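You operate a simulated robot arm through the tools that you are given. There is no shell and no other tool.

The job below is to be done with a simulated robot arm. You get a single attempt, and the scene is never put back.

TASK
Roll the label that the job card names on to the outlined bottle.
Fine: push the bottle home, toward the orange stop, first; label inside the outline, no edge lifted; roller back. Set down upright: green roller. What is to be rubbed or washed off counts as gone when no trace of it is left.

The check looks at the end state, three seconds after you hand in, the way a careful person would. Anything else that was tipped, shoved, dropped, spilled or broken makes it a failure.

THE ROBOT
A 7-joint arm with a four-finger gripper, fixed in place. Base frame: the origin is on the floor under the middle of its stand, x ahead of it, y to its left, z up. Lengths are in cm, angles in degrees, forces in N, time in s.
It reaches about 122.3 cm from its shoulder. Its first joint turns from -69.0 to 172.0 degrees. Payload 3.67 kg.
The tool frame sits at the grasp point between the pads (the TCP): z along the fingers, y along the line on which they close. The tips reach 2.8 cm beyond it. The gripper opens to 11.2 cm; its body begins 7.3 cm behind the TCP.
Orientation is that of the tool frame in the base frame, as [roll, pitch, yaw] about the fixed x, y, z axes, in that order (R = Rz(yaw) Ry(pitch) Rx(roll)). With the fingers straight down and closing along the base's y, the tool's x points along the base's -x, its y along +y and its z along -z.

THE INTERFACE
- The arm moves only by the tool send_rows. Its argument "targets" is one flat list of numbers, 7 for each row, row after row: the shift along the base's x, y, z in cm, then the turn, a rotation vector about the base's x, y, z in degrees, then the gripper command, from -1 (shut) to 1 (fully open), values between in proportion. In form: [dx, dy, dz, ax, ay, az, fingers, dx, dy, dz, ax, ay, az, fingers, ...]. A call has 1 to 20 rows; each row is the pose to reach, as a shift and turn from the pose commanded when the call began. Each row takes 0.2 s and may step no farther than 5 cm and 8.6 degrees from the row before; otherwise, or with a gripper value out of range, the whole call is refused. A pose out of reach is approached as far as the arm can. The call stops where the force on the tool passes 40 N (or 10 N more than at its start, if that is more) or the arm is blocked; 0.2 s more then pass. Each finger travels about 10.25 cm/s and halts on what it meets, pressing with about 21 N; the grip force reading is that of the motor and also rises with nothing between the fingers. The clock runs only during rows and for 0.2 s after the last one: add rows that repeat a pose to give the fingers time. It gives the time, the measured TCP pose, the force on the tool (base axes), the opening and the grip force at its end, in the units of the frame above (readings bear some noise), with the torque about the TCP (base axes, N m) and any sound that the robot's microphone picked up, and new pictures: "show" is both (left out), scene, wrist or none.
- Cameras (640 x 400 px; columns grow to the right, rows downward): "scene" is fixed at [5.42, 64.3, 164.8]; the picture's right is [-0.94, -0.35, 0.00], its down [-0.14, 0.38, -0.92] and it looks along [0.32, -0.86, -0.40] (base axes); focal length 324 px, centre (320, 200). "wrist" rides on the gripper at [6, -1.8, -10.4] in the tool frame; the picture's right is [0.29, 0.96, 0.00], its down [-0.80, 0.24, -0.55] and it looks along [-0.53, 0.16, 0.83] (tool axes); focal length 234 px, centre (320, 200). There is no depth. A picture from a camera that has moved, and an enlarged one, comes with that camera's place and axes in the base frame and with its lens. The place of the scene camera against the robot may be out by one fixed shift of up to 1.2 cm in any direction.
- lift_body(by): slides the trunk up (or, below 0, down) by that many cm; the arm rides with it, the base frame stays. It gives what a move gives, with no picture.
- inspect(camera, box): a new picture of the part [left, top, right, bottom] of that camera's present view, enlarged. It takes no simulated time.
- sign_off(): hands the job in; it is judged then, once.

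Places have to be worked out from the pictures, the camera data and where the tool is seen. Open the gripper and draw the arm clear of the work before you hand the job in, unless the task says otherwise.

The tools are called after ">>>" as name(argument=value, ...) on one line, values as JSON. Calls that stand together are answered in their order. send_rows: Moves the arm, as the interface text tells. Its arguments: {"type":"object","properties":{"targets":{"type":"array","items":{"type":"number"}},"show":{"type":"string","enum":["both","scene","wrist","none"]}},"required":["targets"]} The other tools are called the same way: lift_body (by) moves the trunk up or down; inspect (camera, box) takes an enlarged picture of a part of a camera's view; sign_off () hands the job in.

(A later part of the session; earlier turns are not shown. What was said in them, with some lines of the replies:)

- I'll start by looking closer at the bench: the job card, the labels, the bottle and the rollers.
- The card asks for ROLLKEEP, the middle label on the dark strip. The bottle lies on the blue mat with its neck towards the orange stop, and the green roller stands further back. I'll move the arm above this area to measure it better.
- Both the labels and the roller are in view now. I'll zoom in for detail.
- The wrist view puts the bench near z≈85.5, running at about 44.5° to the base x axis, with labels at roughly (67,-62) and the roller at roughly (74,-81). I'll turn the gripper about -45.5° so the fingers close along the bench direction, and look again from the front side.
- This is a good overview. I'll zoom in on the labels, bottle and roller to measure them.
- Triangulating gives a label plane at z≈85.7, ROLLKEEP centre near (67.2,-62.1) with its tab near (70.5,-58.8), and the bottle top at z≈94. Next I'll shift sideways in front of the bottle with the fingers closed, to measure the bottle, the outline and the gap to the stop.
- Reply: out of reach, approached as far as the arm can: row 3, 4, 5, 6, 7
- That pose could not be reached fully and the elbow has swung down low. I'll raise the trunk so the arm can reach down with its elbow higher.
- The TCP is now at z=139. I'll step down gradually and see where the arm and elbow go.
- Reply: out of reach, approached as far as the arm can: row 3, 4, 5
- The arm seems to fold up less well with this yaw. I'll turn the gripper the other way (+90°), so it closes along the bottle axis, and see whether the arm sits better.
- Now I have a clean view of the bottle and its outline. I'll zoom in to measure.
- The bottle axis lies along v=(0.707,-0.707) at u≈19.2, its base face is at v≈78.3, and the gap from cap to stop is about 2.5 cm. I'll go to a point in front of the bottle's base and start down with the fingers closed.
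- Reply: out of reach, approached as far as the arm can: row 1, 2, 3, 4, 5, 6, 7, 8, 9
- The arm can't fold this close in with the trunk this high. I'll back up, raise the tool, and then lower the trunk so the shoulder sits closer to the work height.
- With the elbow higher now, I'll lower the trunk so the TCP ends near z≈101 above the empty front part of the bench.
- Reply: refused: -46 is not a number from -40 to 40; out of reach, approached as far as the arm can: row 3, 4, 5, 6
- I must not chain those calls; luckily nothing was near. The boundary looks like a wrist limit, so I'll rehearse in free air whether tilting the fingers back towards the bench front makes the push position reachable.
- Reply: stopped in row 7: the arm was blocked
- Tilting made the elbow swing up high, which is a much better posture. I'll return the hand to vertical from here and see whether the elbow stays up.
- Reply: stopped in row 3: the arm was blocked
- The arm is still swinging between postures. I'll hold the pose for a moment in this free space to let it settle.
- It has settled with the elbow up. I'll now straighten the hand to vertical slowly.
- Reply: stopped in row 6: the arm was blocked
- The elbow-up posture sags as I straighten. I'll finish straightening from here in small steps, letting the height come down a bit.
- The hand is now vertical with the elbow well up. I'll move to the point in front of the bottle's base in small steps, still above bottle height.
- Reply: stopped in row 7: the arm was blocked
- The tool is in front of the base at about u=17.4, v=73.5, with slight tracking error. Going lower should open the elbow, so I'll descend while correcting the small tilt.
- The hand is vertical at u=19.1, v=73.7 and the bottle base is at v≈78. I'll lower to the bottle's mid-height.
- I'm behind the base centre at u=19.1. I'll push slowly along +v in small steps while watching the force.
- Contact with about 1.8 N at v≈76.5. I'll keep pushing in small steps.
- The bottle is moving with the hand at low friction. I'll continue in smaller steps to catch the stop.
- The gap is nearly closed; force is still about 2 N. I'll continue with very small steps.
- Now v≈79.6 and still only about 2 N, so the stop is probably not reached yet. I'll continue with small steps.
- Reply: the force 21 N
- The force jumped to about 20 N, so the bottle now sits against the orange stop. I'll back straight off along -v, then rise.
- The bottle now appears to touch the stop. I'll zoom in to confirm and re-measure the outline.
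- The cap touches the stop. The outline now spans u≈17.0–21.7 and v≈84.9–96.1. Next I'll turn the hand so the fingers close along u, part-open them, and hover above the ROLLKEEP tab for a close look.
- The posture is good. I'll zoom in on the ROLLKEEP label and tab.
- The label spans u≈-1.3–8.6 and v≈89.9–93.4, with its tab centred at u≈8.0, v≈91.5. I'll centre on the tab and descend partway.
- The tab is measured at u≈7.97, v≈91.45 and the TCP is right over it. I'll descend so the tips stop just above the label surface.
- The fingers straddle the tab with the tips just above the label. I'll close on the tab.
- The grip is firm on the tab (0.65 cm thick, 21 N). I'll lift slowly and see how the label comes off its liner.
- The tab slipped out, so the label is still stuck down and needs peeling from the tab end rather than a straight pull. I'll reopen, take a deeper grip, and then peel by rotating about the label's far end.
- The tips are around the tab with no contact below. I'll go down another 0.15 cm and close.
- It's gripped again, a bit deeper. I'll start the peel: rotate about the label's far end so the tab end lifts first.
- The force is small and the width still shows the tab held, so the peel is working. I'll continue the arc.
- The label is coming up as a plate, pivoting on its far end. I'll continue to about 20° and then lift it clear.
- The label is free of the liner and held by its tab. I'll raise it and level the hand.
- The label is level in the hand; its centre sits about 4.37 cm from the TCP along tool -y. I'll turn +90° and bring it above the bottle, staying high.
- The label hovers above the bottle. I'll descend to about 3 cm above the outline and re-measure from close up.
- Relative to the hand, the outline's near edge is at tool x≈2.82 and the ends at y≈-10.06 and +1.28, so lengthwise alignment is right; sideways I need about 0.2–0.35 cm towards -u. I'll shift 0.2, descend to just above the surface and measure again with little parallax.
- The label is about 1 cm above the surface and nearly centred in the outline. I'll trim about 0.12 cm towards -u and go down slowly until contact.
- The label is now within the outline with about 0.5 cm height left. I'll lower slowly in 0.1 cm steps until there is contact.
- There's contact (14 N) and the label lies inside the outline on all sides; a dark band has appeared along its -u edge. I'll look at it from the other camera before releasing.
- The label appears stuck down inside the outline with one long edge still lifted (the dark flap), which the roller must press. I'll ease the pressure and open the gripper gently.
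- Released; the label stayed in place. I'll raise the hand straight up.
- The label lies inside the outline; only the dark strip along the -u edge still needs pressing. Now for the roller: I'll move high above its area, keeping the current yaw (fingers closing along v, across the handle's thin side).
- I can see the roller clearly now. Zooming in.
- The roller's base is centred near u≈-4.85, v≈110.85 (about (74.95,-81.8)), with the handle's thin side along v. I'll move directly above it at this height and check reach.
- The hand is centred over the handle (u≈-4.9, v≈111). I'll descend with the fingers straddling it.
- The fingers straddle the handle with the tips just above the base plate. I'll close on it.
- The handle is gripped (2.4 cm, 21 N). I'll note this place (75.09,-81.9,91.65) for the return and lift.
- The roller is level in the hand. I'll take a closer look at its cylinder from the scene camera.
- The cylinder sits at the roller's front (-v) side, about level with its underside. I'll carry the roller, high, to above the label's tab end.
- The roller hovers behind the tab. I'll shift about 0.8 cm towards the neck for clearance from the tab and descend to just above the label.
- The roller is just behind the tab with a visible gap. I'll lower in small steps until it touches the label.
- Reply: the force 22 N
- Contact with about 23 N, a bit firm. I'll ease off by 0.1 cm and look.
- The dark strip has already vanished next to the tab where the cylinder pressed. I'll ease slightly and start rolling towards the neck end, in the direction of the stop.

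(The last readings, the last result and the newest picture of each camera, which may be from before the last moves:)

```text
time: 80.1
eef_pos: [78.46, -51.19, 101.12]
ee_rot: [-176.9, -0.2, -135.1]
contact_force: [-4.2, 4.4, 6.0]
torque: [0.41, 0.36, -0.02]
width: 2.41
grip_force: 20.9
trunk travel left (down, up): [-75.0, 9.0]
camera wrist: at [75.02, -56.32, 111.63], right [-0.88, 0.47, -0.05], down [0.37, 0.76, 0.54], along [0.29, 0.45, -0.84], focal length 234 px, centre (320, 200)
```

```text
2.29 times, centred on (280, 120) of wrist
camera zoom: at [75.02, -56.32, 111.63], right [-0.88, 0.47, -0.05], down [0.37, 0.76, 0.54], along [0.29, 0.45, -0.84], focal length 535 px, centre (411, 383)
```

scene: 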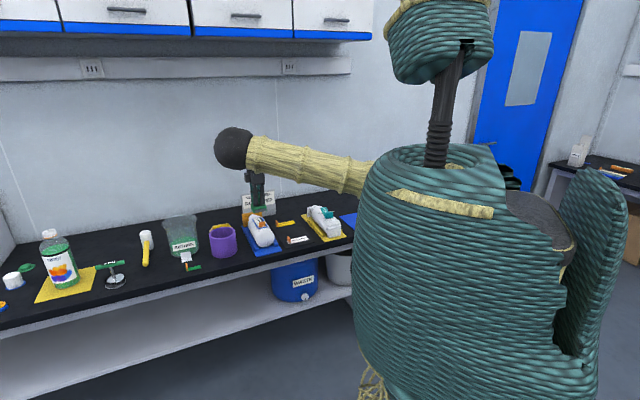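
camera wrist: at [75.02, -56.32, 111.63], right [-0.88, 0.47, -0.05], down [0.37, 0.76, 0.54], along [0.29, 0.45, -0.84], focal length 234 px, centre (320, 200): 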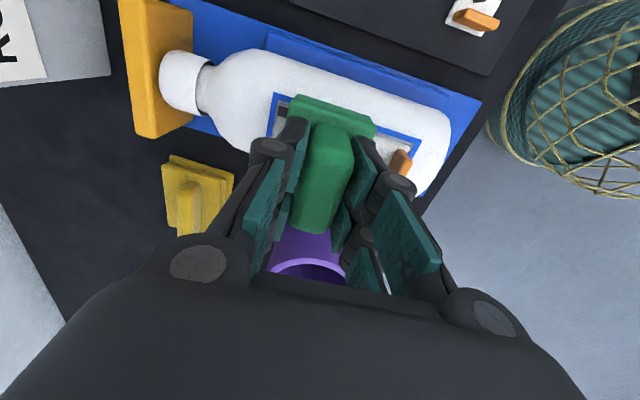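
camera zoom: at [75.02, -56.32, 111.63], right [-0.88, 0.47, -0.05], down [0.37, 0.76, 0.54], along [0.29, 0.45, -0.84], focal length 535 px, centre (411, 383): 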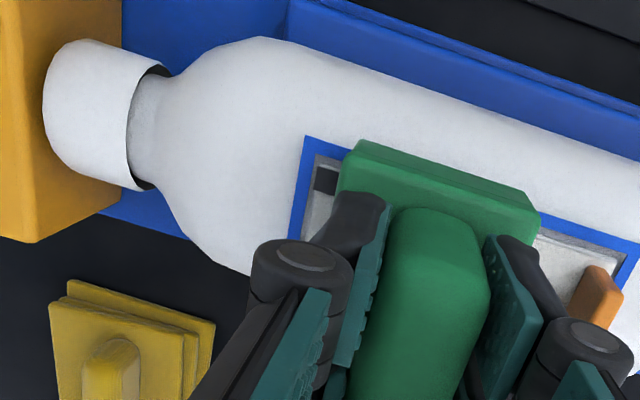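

The strip behind the roller is now flat. Pressing at about 8 N; I'll continue rolling towards the far end.

>>> send_rows(targets=[0.2, -0.2, 0, 0, 0, 0, -1, 0.4, -0.4, -0.02, 0, 0, 0, -1, 0.6, -0.6, -0.02, 0, 0, 0, -1, 0.8, -0.8, -0.02, 0, 0, 0, -1, 1.0, -1.0, -0.02, 0, 0, 0, -1, 1.2, -1.2, -0.02, 0, 0, 0, -1, 1.4, -1.4, -0.02, 0, 0, 0, -1], show="none")

>>> inspect(camera="wrist", box=[140, 40, 420, 200])

```text
time: 81.7
eef_pos: [79.89, -52.65, 101.1]
ee_rot: [-176.9, -0.2, -135.0]
contact_force: [-2.9, 4.4, 5.4]
torque: [0.4, 0.29, -0.02]
width: 2.38
grip_force: 22.0
trunk travel left (down, up): [-75.0, 9.0]
```

```text
2.29 times, centred on (280, 120) of wrist
camera zoom: at [76.43, -57.69, 111.63], right [-0.88, 0.47, -0.05], down [0.37, 0.76, 0.54], along [0.29, 0.45, -0.84], focal length 535 px, centre (411, 383)
```

zoom: 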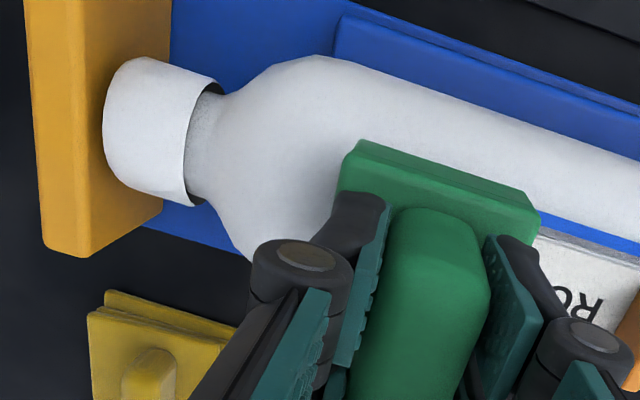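

Rolling nicely at about 8 N. I'll continue past the far end of the label.

>>> send_rows(targets=[0.2, -0.2, 0, 0, 0, 0, -1, 0.4, -0.4, -0.02, 0, 0, 0, -1, 0.6, -0.6, -0.02, 0, 0, 0, -1, 0.8, -0.8, -0.02, 0, 0, 0, -1, 1.0, -1.0, -0.02, 0, 0, 0, -1, 1.2, -1.2, -0.02, 0, 0, 0, -1, 1.4, -1.4, -0.02, 0, 0, 0, -1], show="none")

>>> inspect(camera="wrist", box=[140, 40, 420, 200])

>>> inspect(camera="scene", box=[240, 200, 290, 240])

```text
time: 83.3
eef_pos: [81.07, -54.14, 101.17]
ee_rot: [-177.0, -0.3, -135.1]
contact_force: [-1.2, 3.5, 4.8]
torque: [0.32, 0.19, -0.06]
width: 2.41
grip_force: 21.2
trunk travel left (down, up): [-75.0, 9.0]
```

```text
2.29 times, centred on (280, 120) of wrist
camera zoom: at [77.82, -59.16, 111.63], right [-0.88, 0.47, -0.05], down [0.37, 0.76, 0.54], along [0.29, 0.45, -0.84], focal length 535 px, centre (411, 383)
```

zoom: 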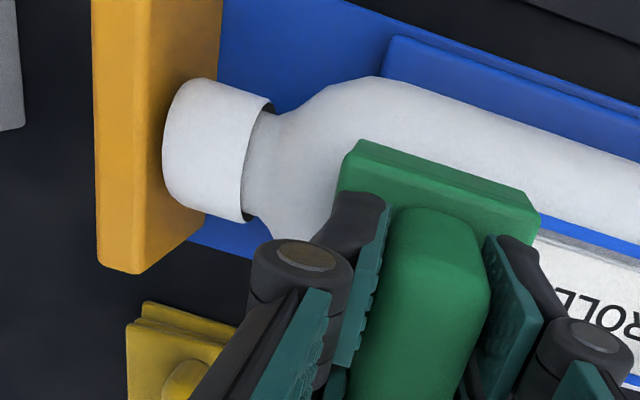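

```text
10.00 times, centred on (265, 220) of scene
camera zoom: at [5.42, 64.3, 164.8], right [-0.94, -0.35, 0.0], down [-0.14, 0.38, -0.92], along [0.32, -0.86, -0.4], focal length 3239 px, centre (870, 0)
```

zoom: 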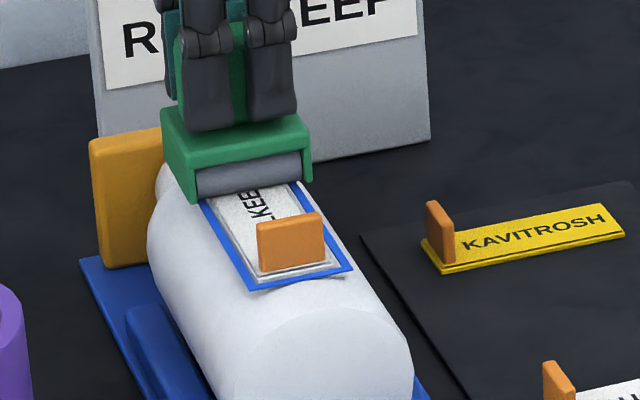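

Nearly at the end. One more stretch past the label's far edge, then lift.

>>> send_rows(targets=[0.2, -0.2, 0, 0, 0, 0, -1, 0.4, -0.4, -0.02, 0, 0, 0, -1, 0.6, -0.6, -0.02, 0, 0, 0, -1, 0.8, -0.8, -0.02, 0, 0, 0, -1, 1.0, -1.0, 0, 0, 0, 0, -1, 1.2, -1.2, 0, 0, 0, 0, -1, 1.4, -1.4, 0, 0, 0, 0, -1, 1.4, -1.4, 0.5, 0, 0, 0, -1, 1.4, -1.4, 2, 0, 0, 0, -1, 1.4, -1.4, 5, 0, 0, 0, -1, 1.4, -1.4, 8, 0, 0, 0, -1, 1.4, -1.4, 8, 0, 0, 0, -1], show="wrist")

>>> inspect(camera="wrist", box=[240, 60, 440, 200])

>>> inspect(camera="scene", box=[240, 200, 290, 240])

```text
time: 85.9
eef_pos: [82.68, -55.42, 108.89]
ee_rot: [-177.0, -0.2, -135.1]
contact_force: [0.9, -0.2, -2.2]
torque: [-0.02, -0.01, -0.02]
width: 2.38
grip_force: 21.1
trunk travel left (down, up): [-75.0, 9.0]
camera wrist: at [79.37, -60.49, 119.47], right [-0.88, 0.47, -0.05], down [0.38, 0.75, 0.54], along [0.29, 0.46, -0.84], focal length 234 px, centre (320, 200)
```

wrist: 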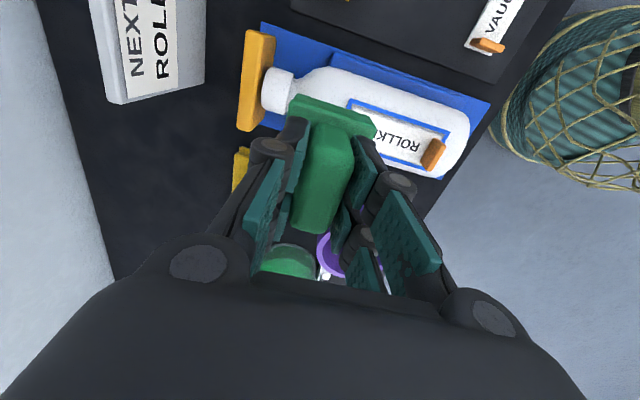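

```text
2.86 times, centred on (340, 130) of wrist
camera zoom: at [79.37, -60.49, 119.47], right [-0.88, 0.47, -0.05], down [0.38, 0.75, 0.54], along [0.29, 0.46, -0.84], focal length 669 px, centre (263, 400)
```

zoom: 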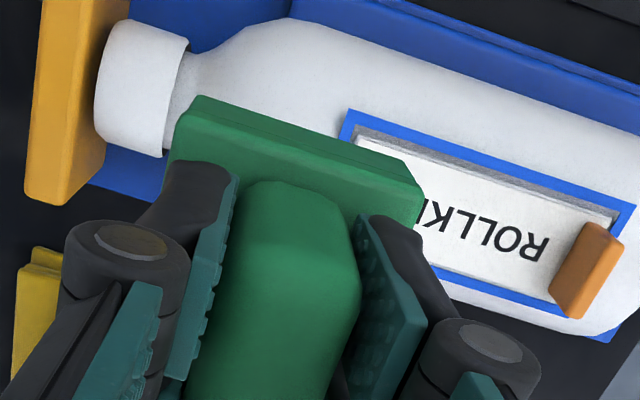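

```text
10.00 times, centred on (265, 220) of scene
camera zoom: at [5.42, 64.3, 164.8], right [-0.94, -0.35, 0.0], down [-0.14, 0.38, -0.92], along [0.32, -0.86, -0.4], focal length 3239 px, centre (870, 0)
```

zoom: 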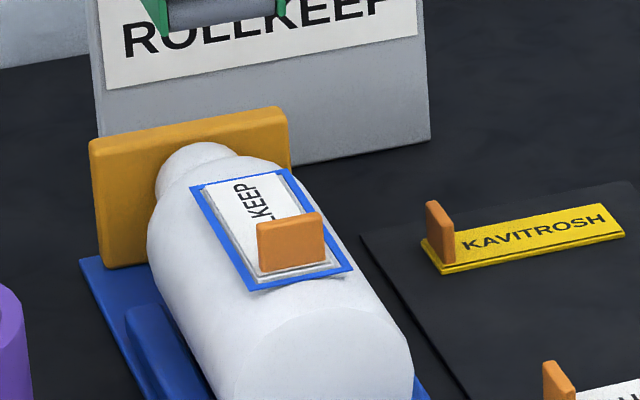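

The dark strip is gone and the label looks flat inside the outline, with the bottle still against the stop. I'll zoom in closer to check all edges.

>>> inspect(camera="scene", box=[255, 213, 279, 231])

>>> inspect(camera="wrist", box=[335, 85, 455, 185])

```text
16.00 times, centred on (267, 222) of scene
camera zoom: at [5.42, 64.3, 164.8], right [-0.94, -0.35, 0.0], down [-0.14, 0.38, -0.92], along [0.32, -0.86, -0.4], focal length 5182 px, centre (1168, -152)
```

zoom: 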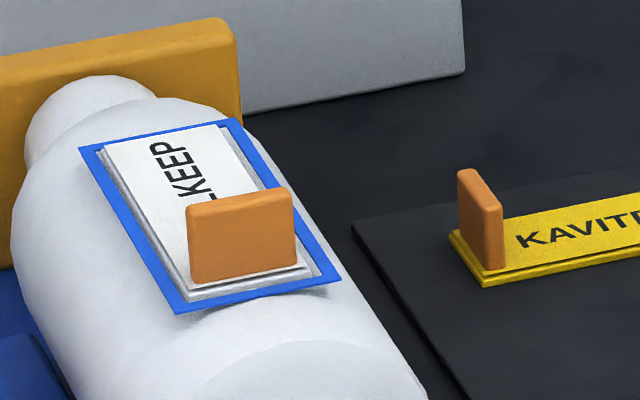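

```text
4.00 times, centred on (395, 135) of wrist
camera zoom: at [79.37, -60.49, 119.47], right [-0.88, 0.47, -0.05], down [0.38, 0.75, 0.54], along [0.29, 0.46, -0.84], focal length 937 px, centre (20, 460)
```

zoom: 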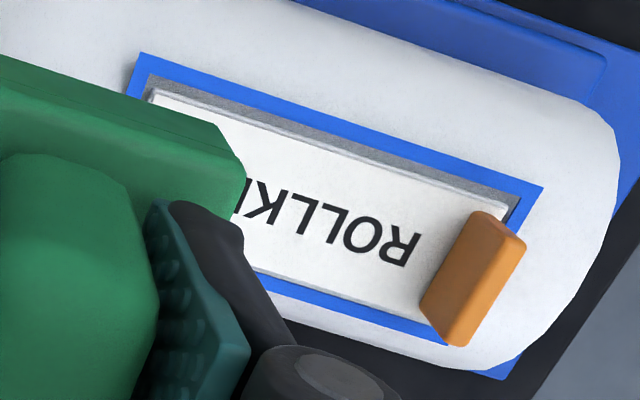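

There may be a small dark sliver near the tab. I'll look closer.

>>> inspect(camera="wrist", box=[430, 120, 480, 155])

>>> inspect(camera="wrist", box=[410, 110, 460, 180])

>>> inspect(camera="scene", box=[262, 220, 276, 230])

```text
11.43 times, centred on (455, 138) of wrist
camera zoom: at [79.37, -60.49, 119.47], right [-0.88, 0.47, -0.05], down [0.38, 0.75, 0.54], along [0.29, 0.46, -0.84], focal length 2676 px, centre (-1223, 914)
```

zoom: 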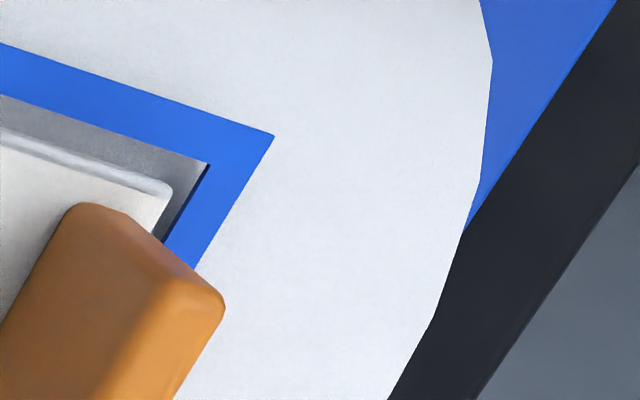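

```text
5.71 times, centred on (435, 145) of wrist
camera zoom: at [79.37, -60.49, 119.47], right [-0.88, 0.47, -0.05], down [0.38, 0.75, 0.54], along [0.29, 0.46, -0.84], focal length 1338 px, centre (-337, 514)
```

zoom: 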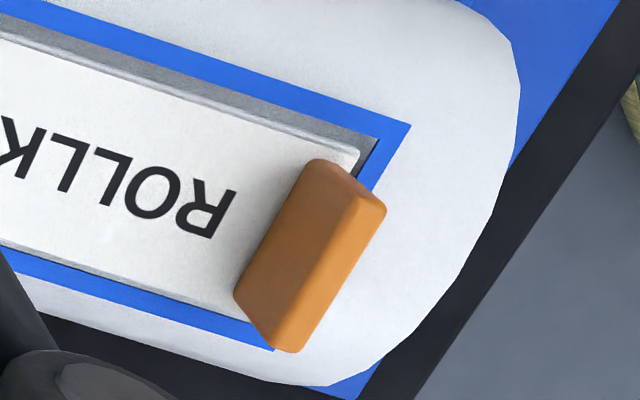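

```text
16.00 times, centred on (269, 225) of scene
camera zoom: at [5.42, 64.3, 164.8], right [-0.94, -0.35, 0.0], down [-0.14, 0.38, -0.92], along [0.32, -0.86, -0.4], focal length 5182 px, centre (1136, -200)
```

zoom: 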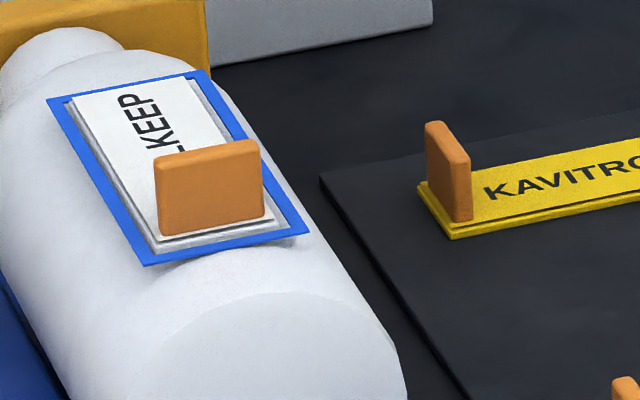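

The label is flat with clear margins all round; the dark bit is only the tab's shadow. Now I'll take the roller back: level it and carry it high to above its original place.

>>> send_rows(targets=[0, 0, 2, 0.7, 0.7, 0, -1, -1, -3.5, 3, 1.4, 1.4, 0, -1, -2.1, -7.3, 3, 2.1, 2.1, 0, -1, -3.2, -11.1, 3, 2.1, 2.1, 0, -1, -4.3, -14.9, 3, 2.1, 2.1, 0, -1, -5.4, -18.7, 3, 2.1, 2.1, 0, -1, -6.5, -22.5, 3, 2.1, 2.1, 0, -1, -7.3, -25.5, 3, 2.1, 2.1, 0, -1, -7.6, -26.5, 1, 2.1, 2.1, 0, -1, -7.6, -26.5, 1, 2.1, 2.1, 0, -1])

```text
time: 88.1
eef_pos: [74.93, -82.09, 109.82]
ee_rot: [-179.8, -0.3, -135.0]
contact_force: [0.5, 0.4, -2.1]
torque: [-0.02, -0.01, 0.0]
width: 2.38
grip_force: 21.4
trunk travel left (down, up): [-75.0, 9.0]
camera wrist: at [72.04, -87.46, 120.27], right [-0.88, 0.47, 0.0], down [0.4, 0.73, 0.55], along [0.26, 0.49, -0.83], focal length 234 px, centre (320, 200)
```

scene: 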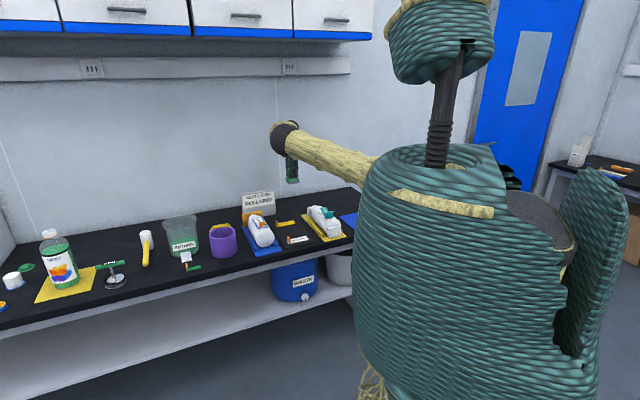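
wrist: 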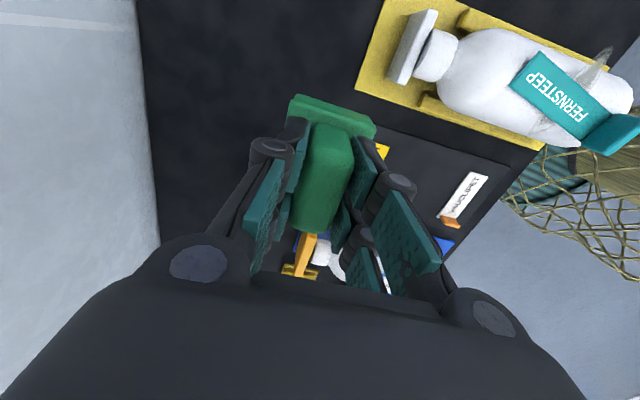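

By my bookkeeping I'm 0.1–0.2 cm off the original spot, so I'll correct that and descend to just above the bench.

>>> send_rows(targets=[-0.1, 0.19, -4, 0, 0, 0, -1, -0.1, 0.19, -8, 0, 0, 0, -1, -0.1, 0.19, -12, 0, 0, 0, -1, -0.1, 0.19, -15, 0, 0, 0, -1, -0.1, 0.19, -16.8, 0, 0, 0, -1, -0.1, 0.19, -17.5, 0, 0, 0, -1, -0.1, 0.19, -17.5, 0, 0, 0, -1], show="wrist")

>>> inspect(camera="scene", box=[270, 180, 320, 220])

```text
time: 89.7
eef_pos: [75.12, -81.83, 92.49]
ee_rot: [180.0, -0.3, -135.1]
contact_force: [0.1, -0.6, -2.1]
torque: [-0.03, 0.01, -0.03]
width: 2.36
grip_force: 20.8
trunk travel left (down, up): [-75.0, 9.0]
camera wrist: at [72.15, -87.2, 102.86], right [-0.88, 0.47, 0.0], down [0.4, 0.73, 0.55], along [0.26, 0.49, -0.83], focal length 234 px, centre (320, 200)
```

wrist: 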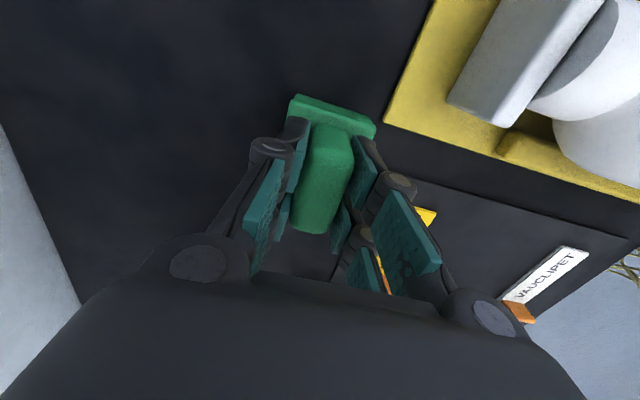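

```text
10.00 times, centred on (295, 200) of scene
camera zoom: at [5.42, 64.3, 164.8], right [-0.94, -0.35, 0.0], down [-0.14, 0.38, -0.92], along [0.32, -0.86, -0.4], focal length 3239 px, centre (570, 200)
```

zoom: 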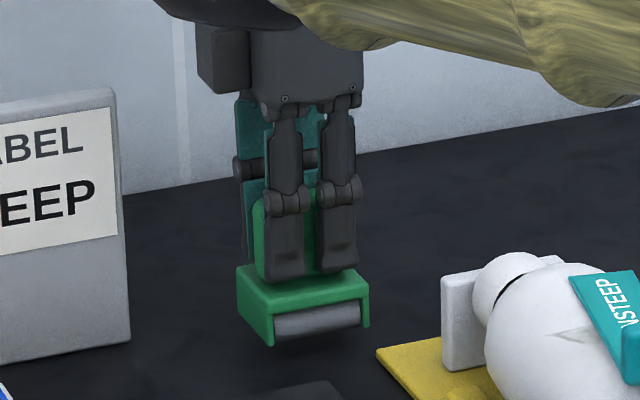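

The roller is about 0.8 cm above the bench at its old spot. I'll lower it in small steps until the bench takes its weight.

>>> send_rows(targets=[0, 0, -0.2, 0, 0, 0, -1, 0, 0, -0.4, 0, 0, 0, -1, 0, 0, -0.55, 0, 0, 0, -1, 0, 0, -0.65, 0, 0, 0, -1, 0, 0, -0.65, 0, 0, 0, -1], show="none")

```text
time: 90.9
eef_pos: [75.01, -81.9, 91.79]
ee_rot: [-179.9, -0.2, -135.0]
contact_force: [-0.1, -0.5, -1.8]
torque: [0.0, -0.03, 0.02]
width: 2.41
grip_force: 21.1
trunk travel left (down, up): [-75.0, 9.0]
```

Still hanging free (-1.8 N). I'll go down a little further in fine steps.

>>> send_rows(targets=[0, 0, -0.05, 0, 0, 0, -1, 0, 0, -0.1, 0, 0, 0, -1, 0, 0, -0.15, 0, 0, 0, -1, 0, 0, -0.15, 0, 0, 0, -1], show="none")

>>> inspect(camera="scene", box=[275, 190, 315, 220])

```text
time: 91.9
eef_pos: [75.13, -81.78, 91.71]
ee_rot: [-179.9, -0.1, -135.1]
contact_force: [-0.7, 0.1, -2.0]
torque: [0.02, 0.01, -0.01]
width: 2.38
grip_force: 21.0
trunk travel left (down, up): [-75.0, 9.0]
```

```text
13.33 times, centred on (295, 205) of scene
camera zoom: at [5.42, 64.3, 164.8], right [-0.94, -0.35, 0.0], down [-0.14, 0.38, -0.92], along [0.32, -0.86, -0.4], focal length 4318 px, centre (653, 133)
```

zoom: 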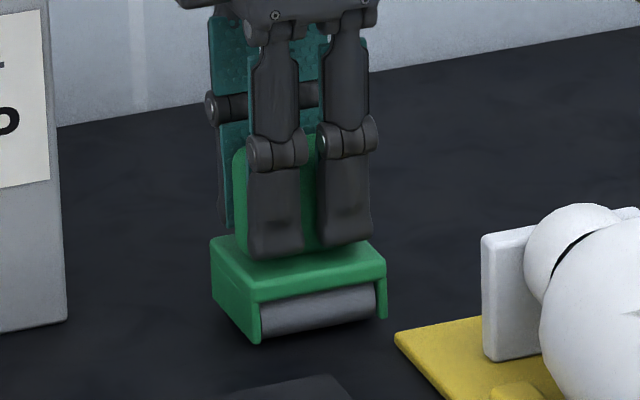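

Still hanging, so the handle must have shifted up slightly in the fingers while pressing. I'll continue down in fine steps.

>>> send_rows(targets=[0, 0, -0.1, 0, 0, 0, -1, 0, 0, -0.2, 0, 0, 0, -1, 0, 0, -0.2, 0, 0, 0, -1], show="none")

```text
time: 92.7
eef_pos: [74.97, -81.86, 91.68]
ee_rot: [-179.9, -0.2, -135.1]
contact_force: [3.5, -3.2, 6.9]
torque: [-0.42, -0.28, -0.03]
width: 2.42
grip_force: 20.8
trunk travel left (down, up): [-75.0, 9.0]
```

The bench now carries it, but the torque shows the rear edge touches first, so the roller tilted a few degrees in the grip. I'll tilt the hand slightly to bring its front down flat.

>>> send_rows(targets=[0, 0, 0.1, -0.7, -0.7, 0, -1, 0, 0, 0.1, -1.4, -1.4, 0, -1, 0, 0, 0.1, -1.8, -1.8, 0, -1, 0, 0, 0.05, -1.8, -1.8, 0, -1], show="none")

>>> inspect(camera="scene", box=[275, 190, 315, 220])

```text
time: 93.7
eef_pos: [74.92, -82.0, 91.56]
ee_rot: [-177.4, -0.1, -135.1]
contact_force: [-1.5, 1.4, 1.7]
torque: [0.16, 0.15, -0.02]
width: 2.39
grip_force: 21.8
trunk travel left (down, up): [-75.0, 9.0]
```

```text
13.33 times, centred on (295, 205) of scene
camera zoom: at [5.42, 64.3, 164.8], right [-0.94, -0.35, 0.0], down [-0.14, 0.38, -0.92], along [0.32, -0.86, -0.4], focal length 4318 px, centre (653, 133)
```

zoom: 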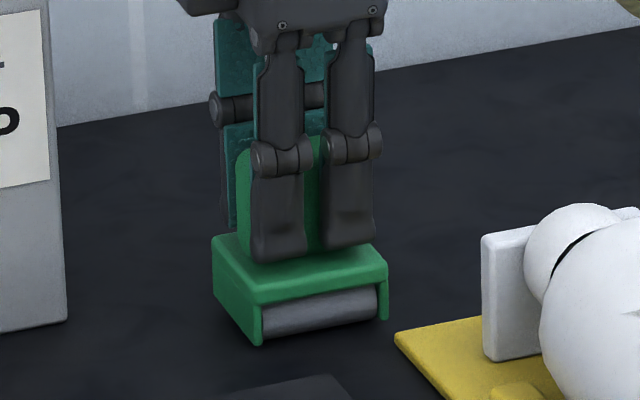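

Now it's nearly flush (slightly front-first). I'll rotate back half a degree or so and open the fingers gently.

>>> send_rows(targets=[0, 0, 0, 0.5, 0.5, 0, -1, 0, 0, 0, 0.5, 0.5, 0, -0.8, 0, 0, 0, 0.5, 0.5, 0, -0.55, 0, 0, 0, 0.5, 0.5, 0, -0.4, 0, 0, 0, 0.5, 0.5, 0, -0.25, 0, 0, 0, 0.5, 0.5, 0, -0.1, 0, 0, 0, 0.5, 0.5, 0, 0, 0, 0, 0, 0.5, 0.5, 0, 0], show="wrist")

>>> inspect(camera="scene", box=[275, 190, 315, 220])

```text
time: 95.5
eef_pos: [74.97, -81.79, 91.49]
ee_rot: [-178.0, -0.2, -135.0]
contact_force: [-0.9, -0.1, -0.2]
torque: [-0.01, -0.01, 0.01]
width: 5.59
grip_force: 0.0
trunk travel left (down, up): [-75.0, 9.0]
camera wrist: at [71.76, -87.06, 102.0], right [-0.88, 0.47, -0.03], down [0.38, 0.75, 0.54], along [0.28, 0.47, -0.84], focal length 234 px, centre (320, 200)
```

wrist: 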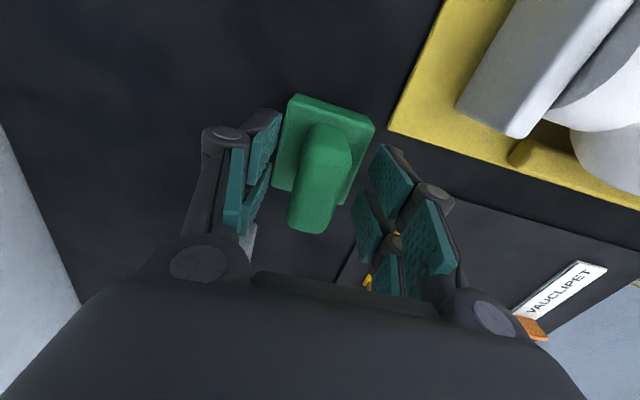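

```text
13.33 times, centred on (295, 205) of scene
camera zoom: at [5.42, 64.3, 164.8], right [-0.94, -0.35, 0.0], down [-0.14, 0.38, -0.92], along [0.32, -0.86, -0.4], focal length 4318 px, centre (653, 133)
```

zoom: 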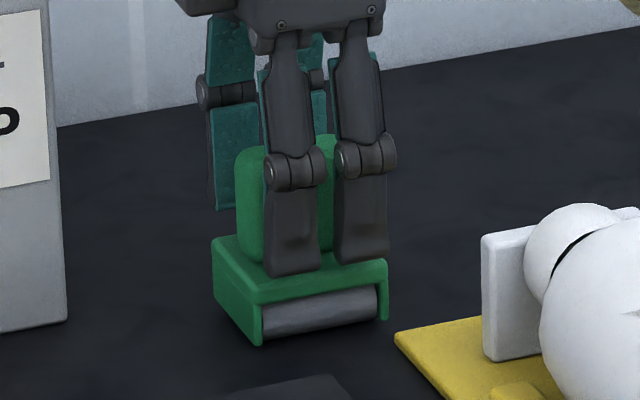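

The roller stands upright and released. I'll level the hand while rising straight up and clear.

>>> send_rows(targets=[0, 0, 1, 0, 0, 0, 0, 0, 0, 2.5, 0, 0, 0, 0, 0, 0, 4.5, 0, 0, 0, 0, 0, 0, 8, 1.3, 1.3, 0, 0, 0, 0, 12, 1.3, 1.3, 0, 0, 0, 0, 16, 1.3, 1.3, 0, 0, 0, 0, 20, 1.3, 1.3, 0, 0, 0, 0, 20, 1.3, 1.3, 0, 0])

>>> inspect(camera="scene", box=[230, 185, 350, 250])

>>> inspect(camera="scene", box=[275, 190, 315, 220])

```text
time: 97.3
eef_pos: [75.12, -82.07, 111.53]
ee_rot: [180.0, -0.2, -135.0]
contact_force: [0.3, 0.0, -0.7]
torque: [0.03, 0.03, 0.0]
width: 5.58
grip_force: 0.1
trunk travel left (down, up): [-75.0, 9.0]
camera wrist: at [72.17, -87.52, 122.02], right [-0.88, 0.47, 0.0], down [0.4, 0.73, 0.55], along [0.26, 0.49, -0.83], focal length 234 px, centre (320, 200)
```

scene: 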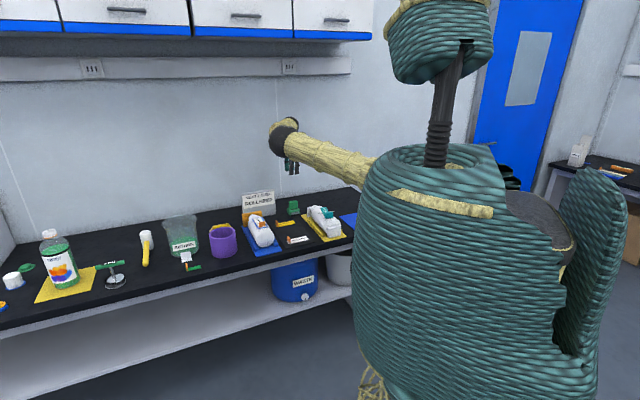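
wrist: 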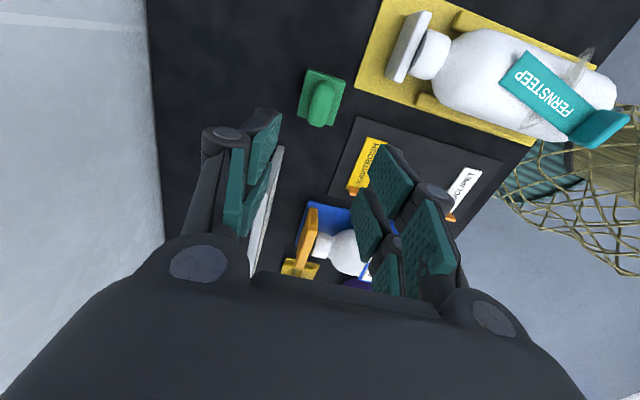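

```text
5.33 times, centred on (290, 218) of scene
camera zoom: at [5.42, 64.3, 164.8], right [-0.94, -0.35, 0.0], down [-0.14, 0.38, -0.92], along [0.32, -0.86, -0.4], focal length 1727 px, centre (480, 107)
```

zoom: 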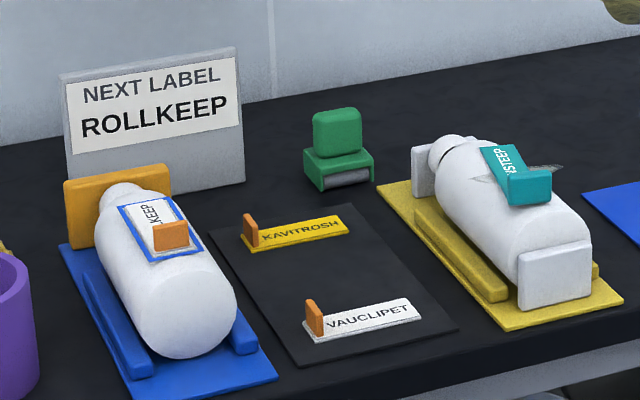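

```text
13.33 times, centred on (295, 205) of scene
camera zoom: at [5.42, 64.3, 164.8], right [-0.94, -0.35, 0.0], down [-0.14, 0.38, -0.92], along [0.32, -0.86, -0.4], focal length 4318 px, centre (653, 133)
```

zoom: 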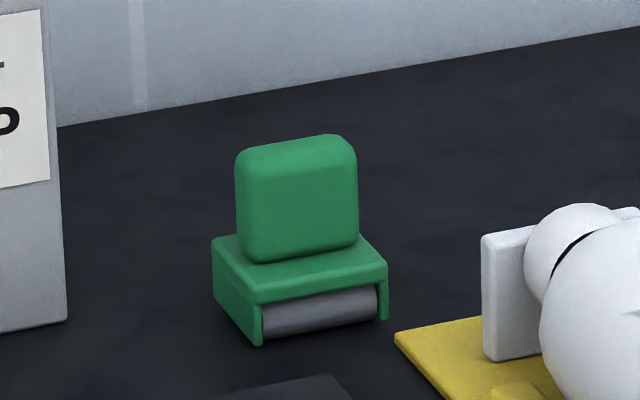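

The roller stands upright exactly where it was, and the neighbouring items are undisturbed. I'll draw the arm back clear of the work and take a last look at the label from above.

>>> send_rows(targets=[-1.5, 2.5, 2, 0, 0, 0, 0, -3.5, 5.5, 4, 0, 0, 0, 0, -5.5, 8.8, 6, 0, 0, 0, 0.2, -7.5, 12, 8, 0, 0, 0, 0.4, -9.5, 15.2, 9, 0, 0, 0, 0.6, -11.5, 18.4, 10, 0, 0, 0, 0.8, -13.5, 21.6, 10, 0, 0, 0, 1, -15.5, 24, 10, 0, 0, 0, 1, -16.5, 25.5, 10, 0, 0, 0, 1, -16.5, 25.5, 10, 0, 0, 0, 1])

>>> inspect(camera="wrist", box=[120, 30, 330, 170])

>>> inspect(camera="scene", box=[220, 185, 360, 270])

```text
time: 99.5
eef_pos: [58.38, -56.26, 121.66]
ee_rot: [-179.8, -0.2, -135.0]
contact_force: [0.1, 0.8, 0.6]
torque: [0.01, 0.01, 0.01]
width: 11.18
grip_force: 0.1
trunk travel left (down, up): [-75.0, 9.0]
camera wrist: at [55.51, -61.82, 131.97], right [-0.88, 0.47, 0.0], down [0.4, 0.73, 0.55], along [0.26, 0.49, -0.83], focal length 234 px, centre (320, 200)
```

scene: 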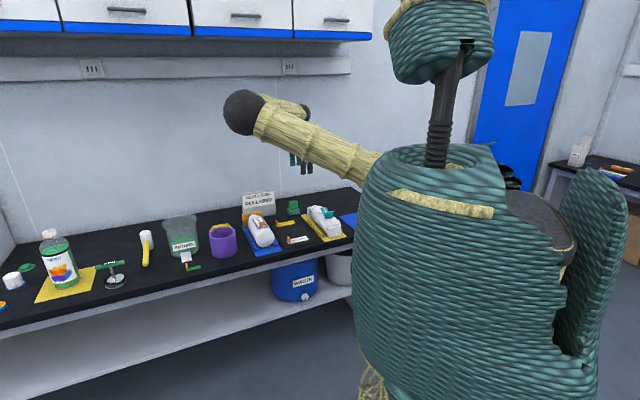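
wrist: 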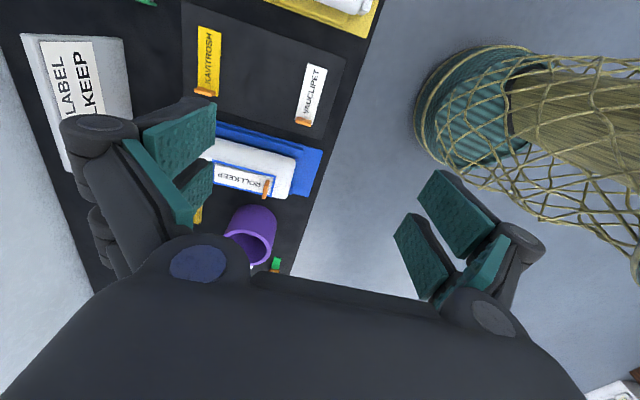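

```text
2.86 times, centred on (225, 100) of wrist
camera zoom: at [55.51, -61.82, 131.97], right [-0.88, 0.47, 0.0], down [0.4, 0.73, 0.55], along [0.26, 0.49, -0.83], focal length 669 px, centre (591, 486)
```

zoom: 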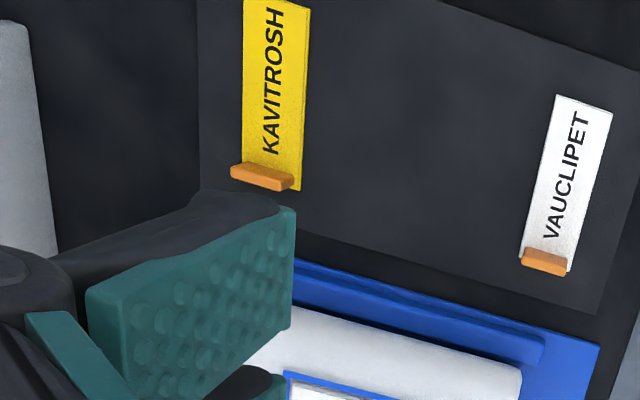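

```text
4.57 times, centred on (290, 228) of scene
camera zoom: at [5.42, 64.3, 164.8], right [-0.94, -0.35, 0.0], down [-0.14, 0.38, -0.92], along [0.32, -0.86, -0.4], focal length 1481 px, centre (457, 74)
```

zoom: 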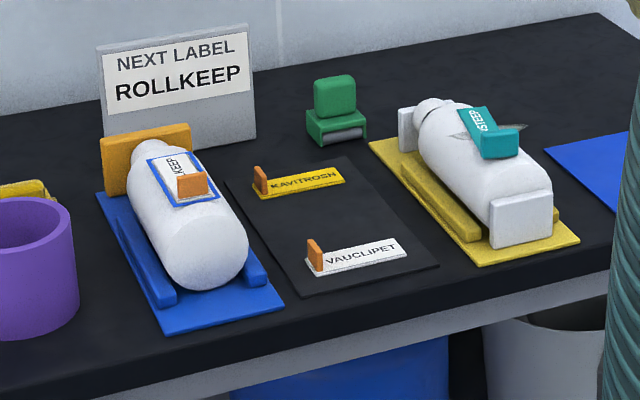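

I'll zoom in on the bottle and label in both views for the final check.

>>> inspect(camera="wrist", box=[190, 120, 310, 210])

>>> inspect(camera="scene", box=[250, 208, 280, 230])

>>> inspect(camera="scene", box=[0, 200, 240, 320])

```text
4.44 times, centred on (250, 165) of wrist
camera zoom: at [55.51, -61.82, 131.97], right [-0.88, 0.47, 0.0], down [0.4, 0.73, 0.55], along [0.26, 0.49, -0.83], focal length 1041 px, centre (631, 356)
```

zoom: 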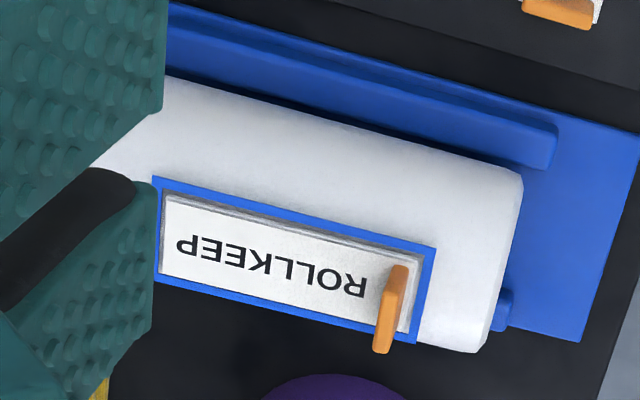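

```text
16.00 times, centred on (265, 219) of scene
camera zoom: at [5.42, 64.3, 164.8], right [-0.94, -0.35, 0.0], down [-0.14, 0.38, -0.92], along [0.32, -0.86, -0.4], focal length 5182 px, centre (1200, -104)
```

zoom: 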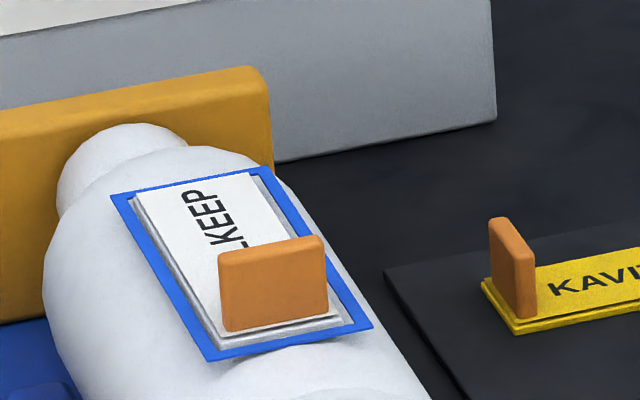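

```text
2.67 times, centred on (120, 260) of scene
camera zoom: at [5.42, 64.3, 164.8], right [-0.94, -0.35, 0.0], down [-0.14, 0.38, -0.92], along [0.32, -0.86, -0.4], focal length 864 px, centre (853, 40)
```

zoom: 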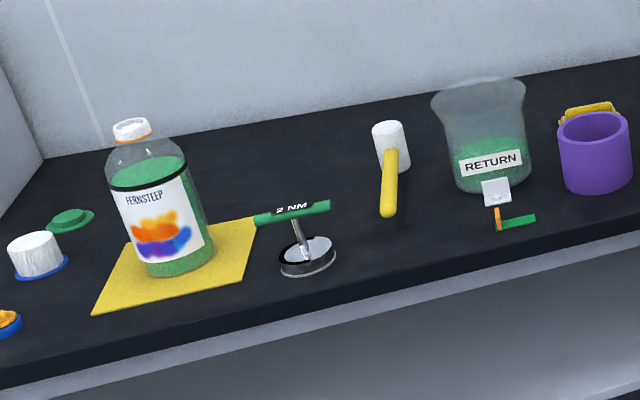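

The ROLLKEEP label is flat inside the outline, the bottle is against the stop and the roller is back. I'll raise the open hand a bit farther from the bench before handing in.

>>> send_rows(targets=[-1, -0.5, 3, 0, 0, 0, 1, -2, -1, 6, 0, 0, 0, 1, -3, -1.5, 9, 0, 0, 0, 1, -4, -2, 12, 0, 0, 0, 1, -4, -2, 12, 0, 0, 0, 1], show="scene")

```text
time: 100.7
eef_pos: [54.71, -58.36, 133.45]
ee_rot: [-180.0, -0.2, -135.0]
contact_force: [0.3, -0.5, -0.5]
torque: [-0.02, 0.02, 0.03]
width: 11.2
grip_force: 0.0
trunk travel left (down, up): [-75.0, 9.0]
```

scene: 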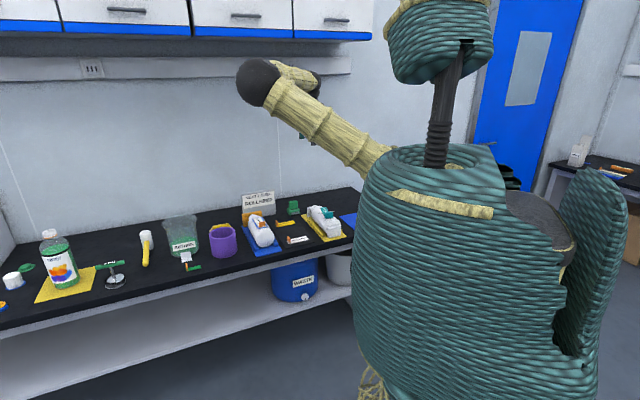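

The arm is clear, the gripper is open, and the end state matches what was asked. I'm handing in the job.

>>> sign_off()

```text
The job is handed in.
```

The ROLLKEEP label, the one the job card names, is rolled onto the outlined bottle, and I've handed the job in. I don't have the result of the check.

- **Bottle:** I pushed it toward the orange stop first. The force jumped to about 20 N when the cap met the stop, and it was still touching at the end.
- **Label:** It lies inside the outline on all four sides. One long edge was lifted after I placed it. I rolled from the tab to the neck end, and it looks flat in the final close-ups. The orange tab is still on the label.
- **Roller:** The green roller stands upright where I picked it up. It tilted slightly in the grip while I was pressing, so I levelled it before letting go.
- **Everything else:** The other labels, the card, the cup, the beaker and the second bottle look undisturbed. The gripper is open and the arm is clear of the bench.

My first straight pull on the label's tab slipped off without moving the label. I then peeled it up from the tab end.
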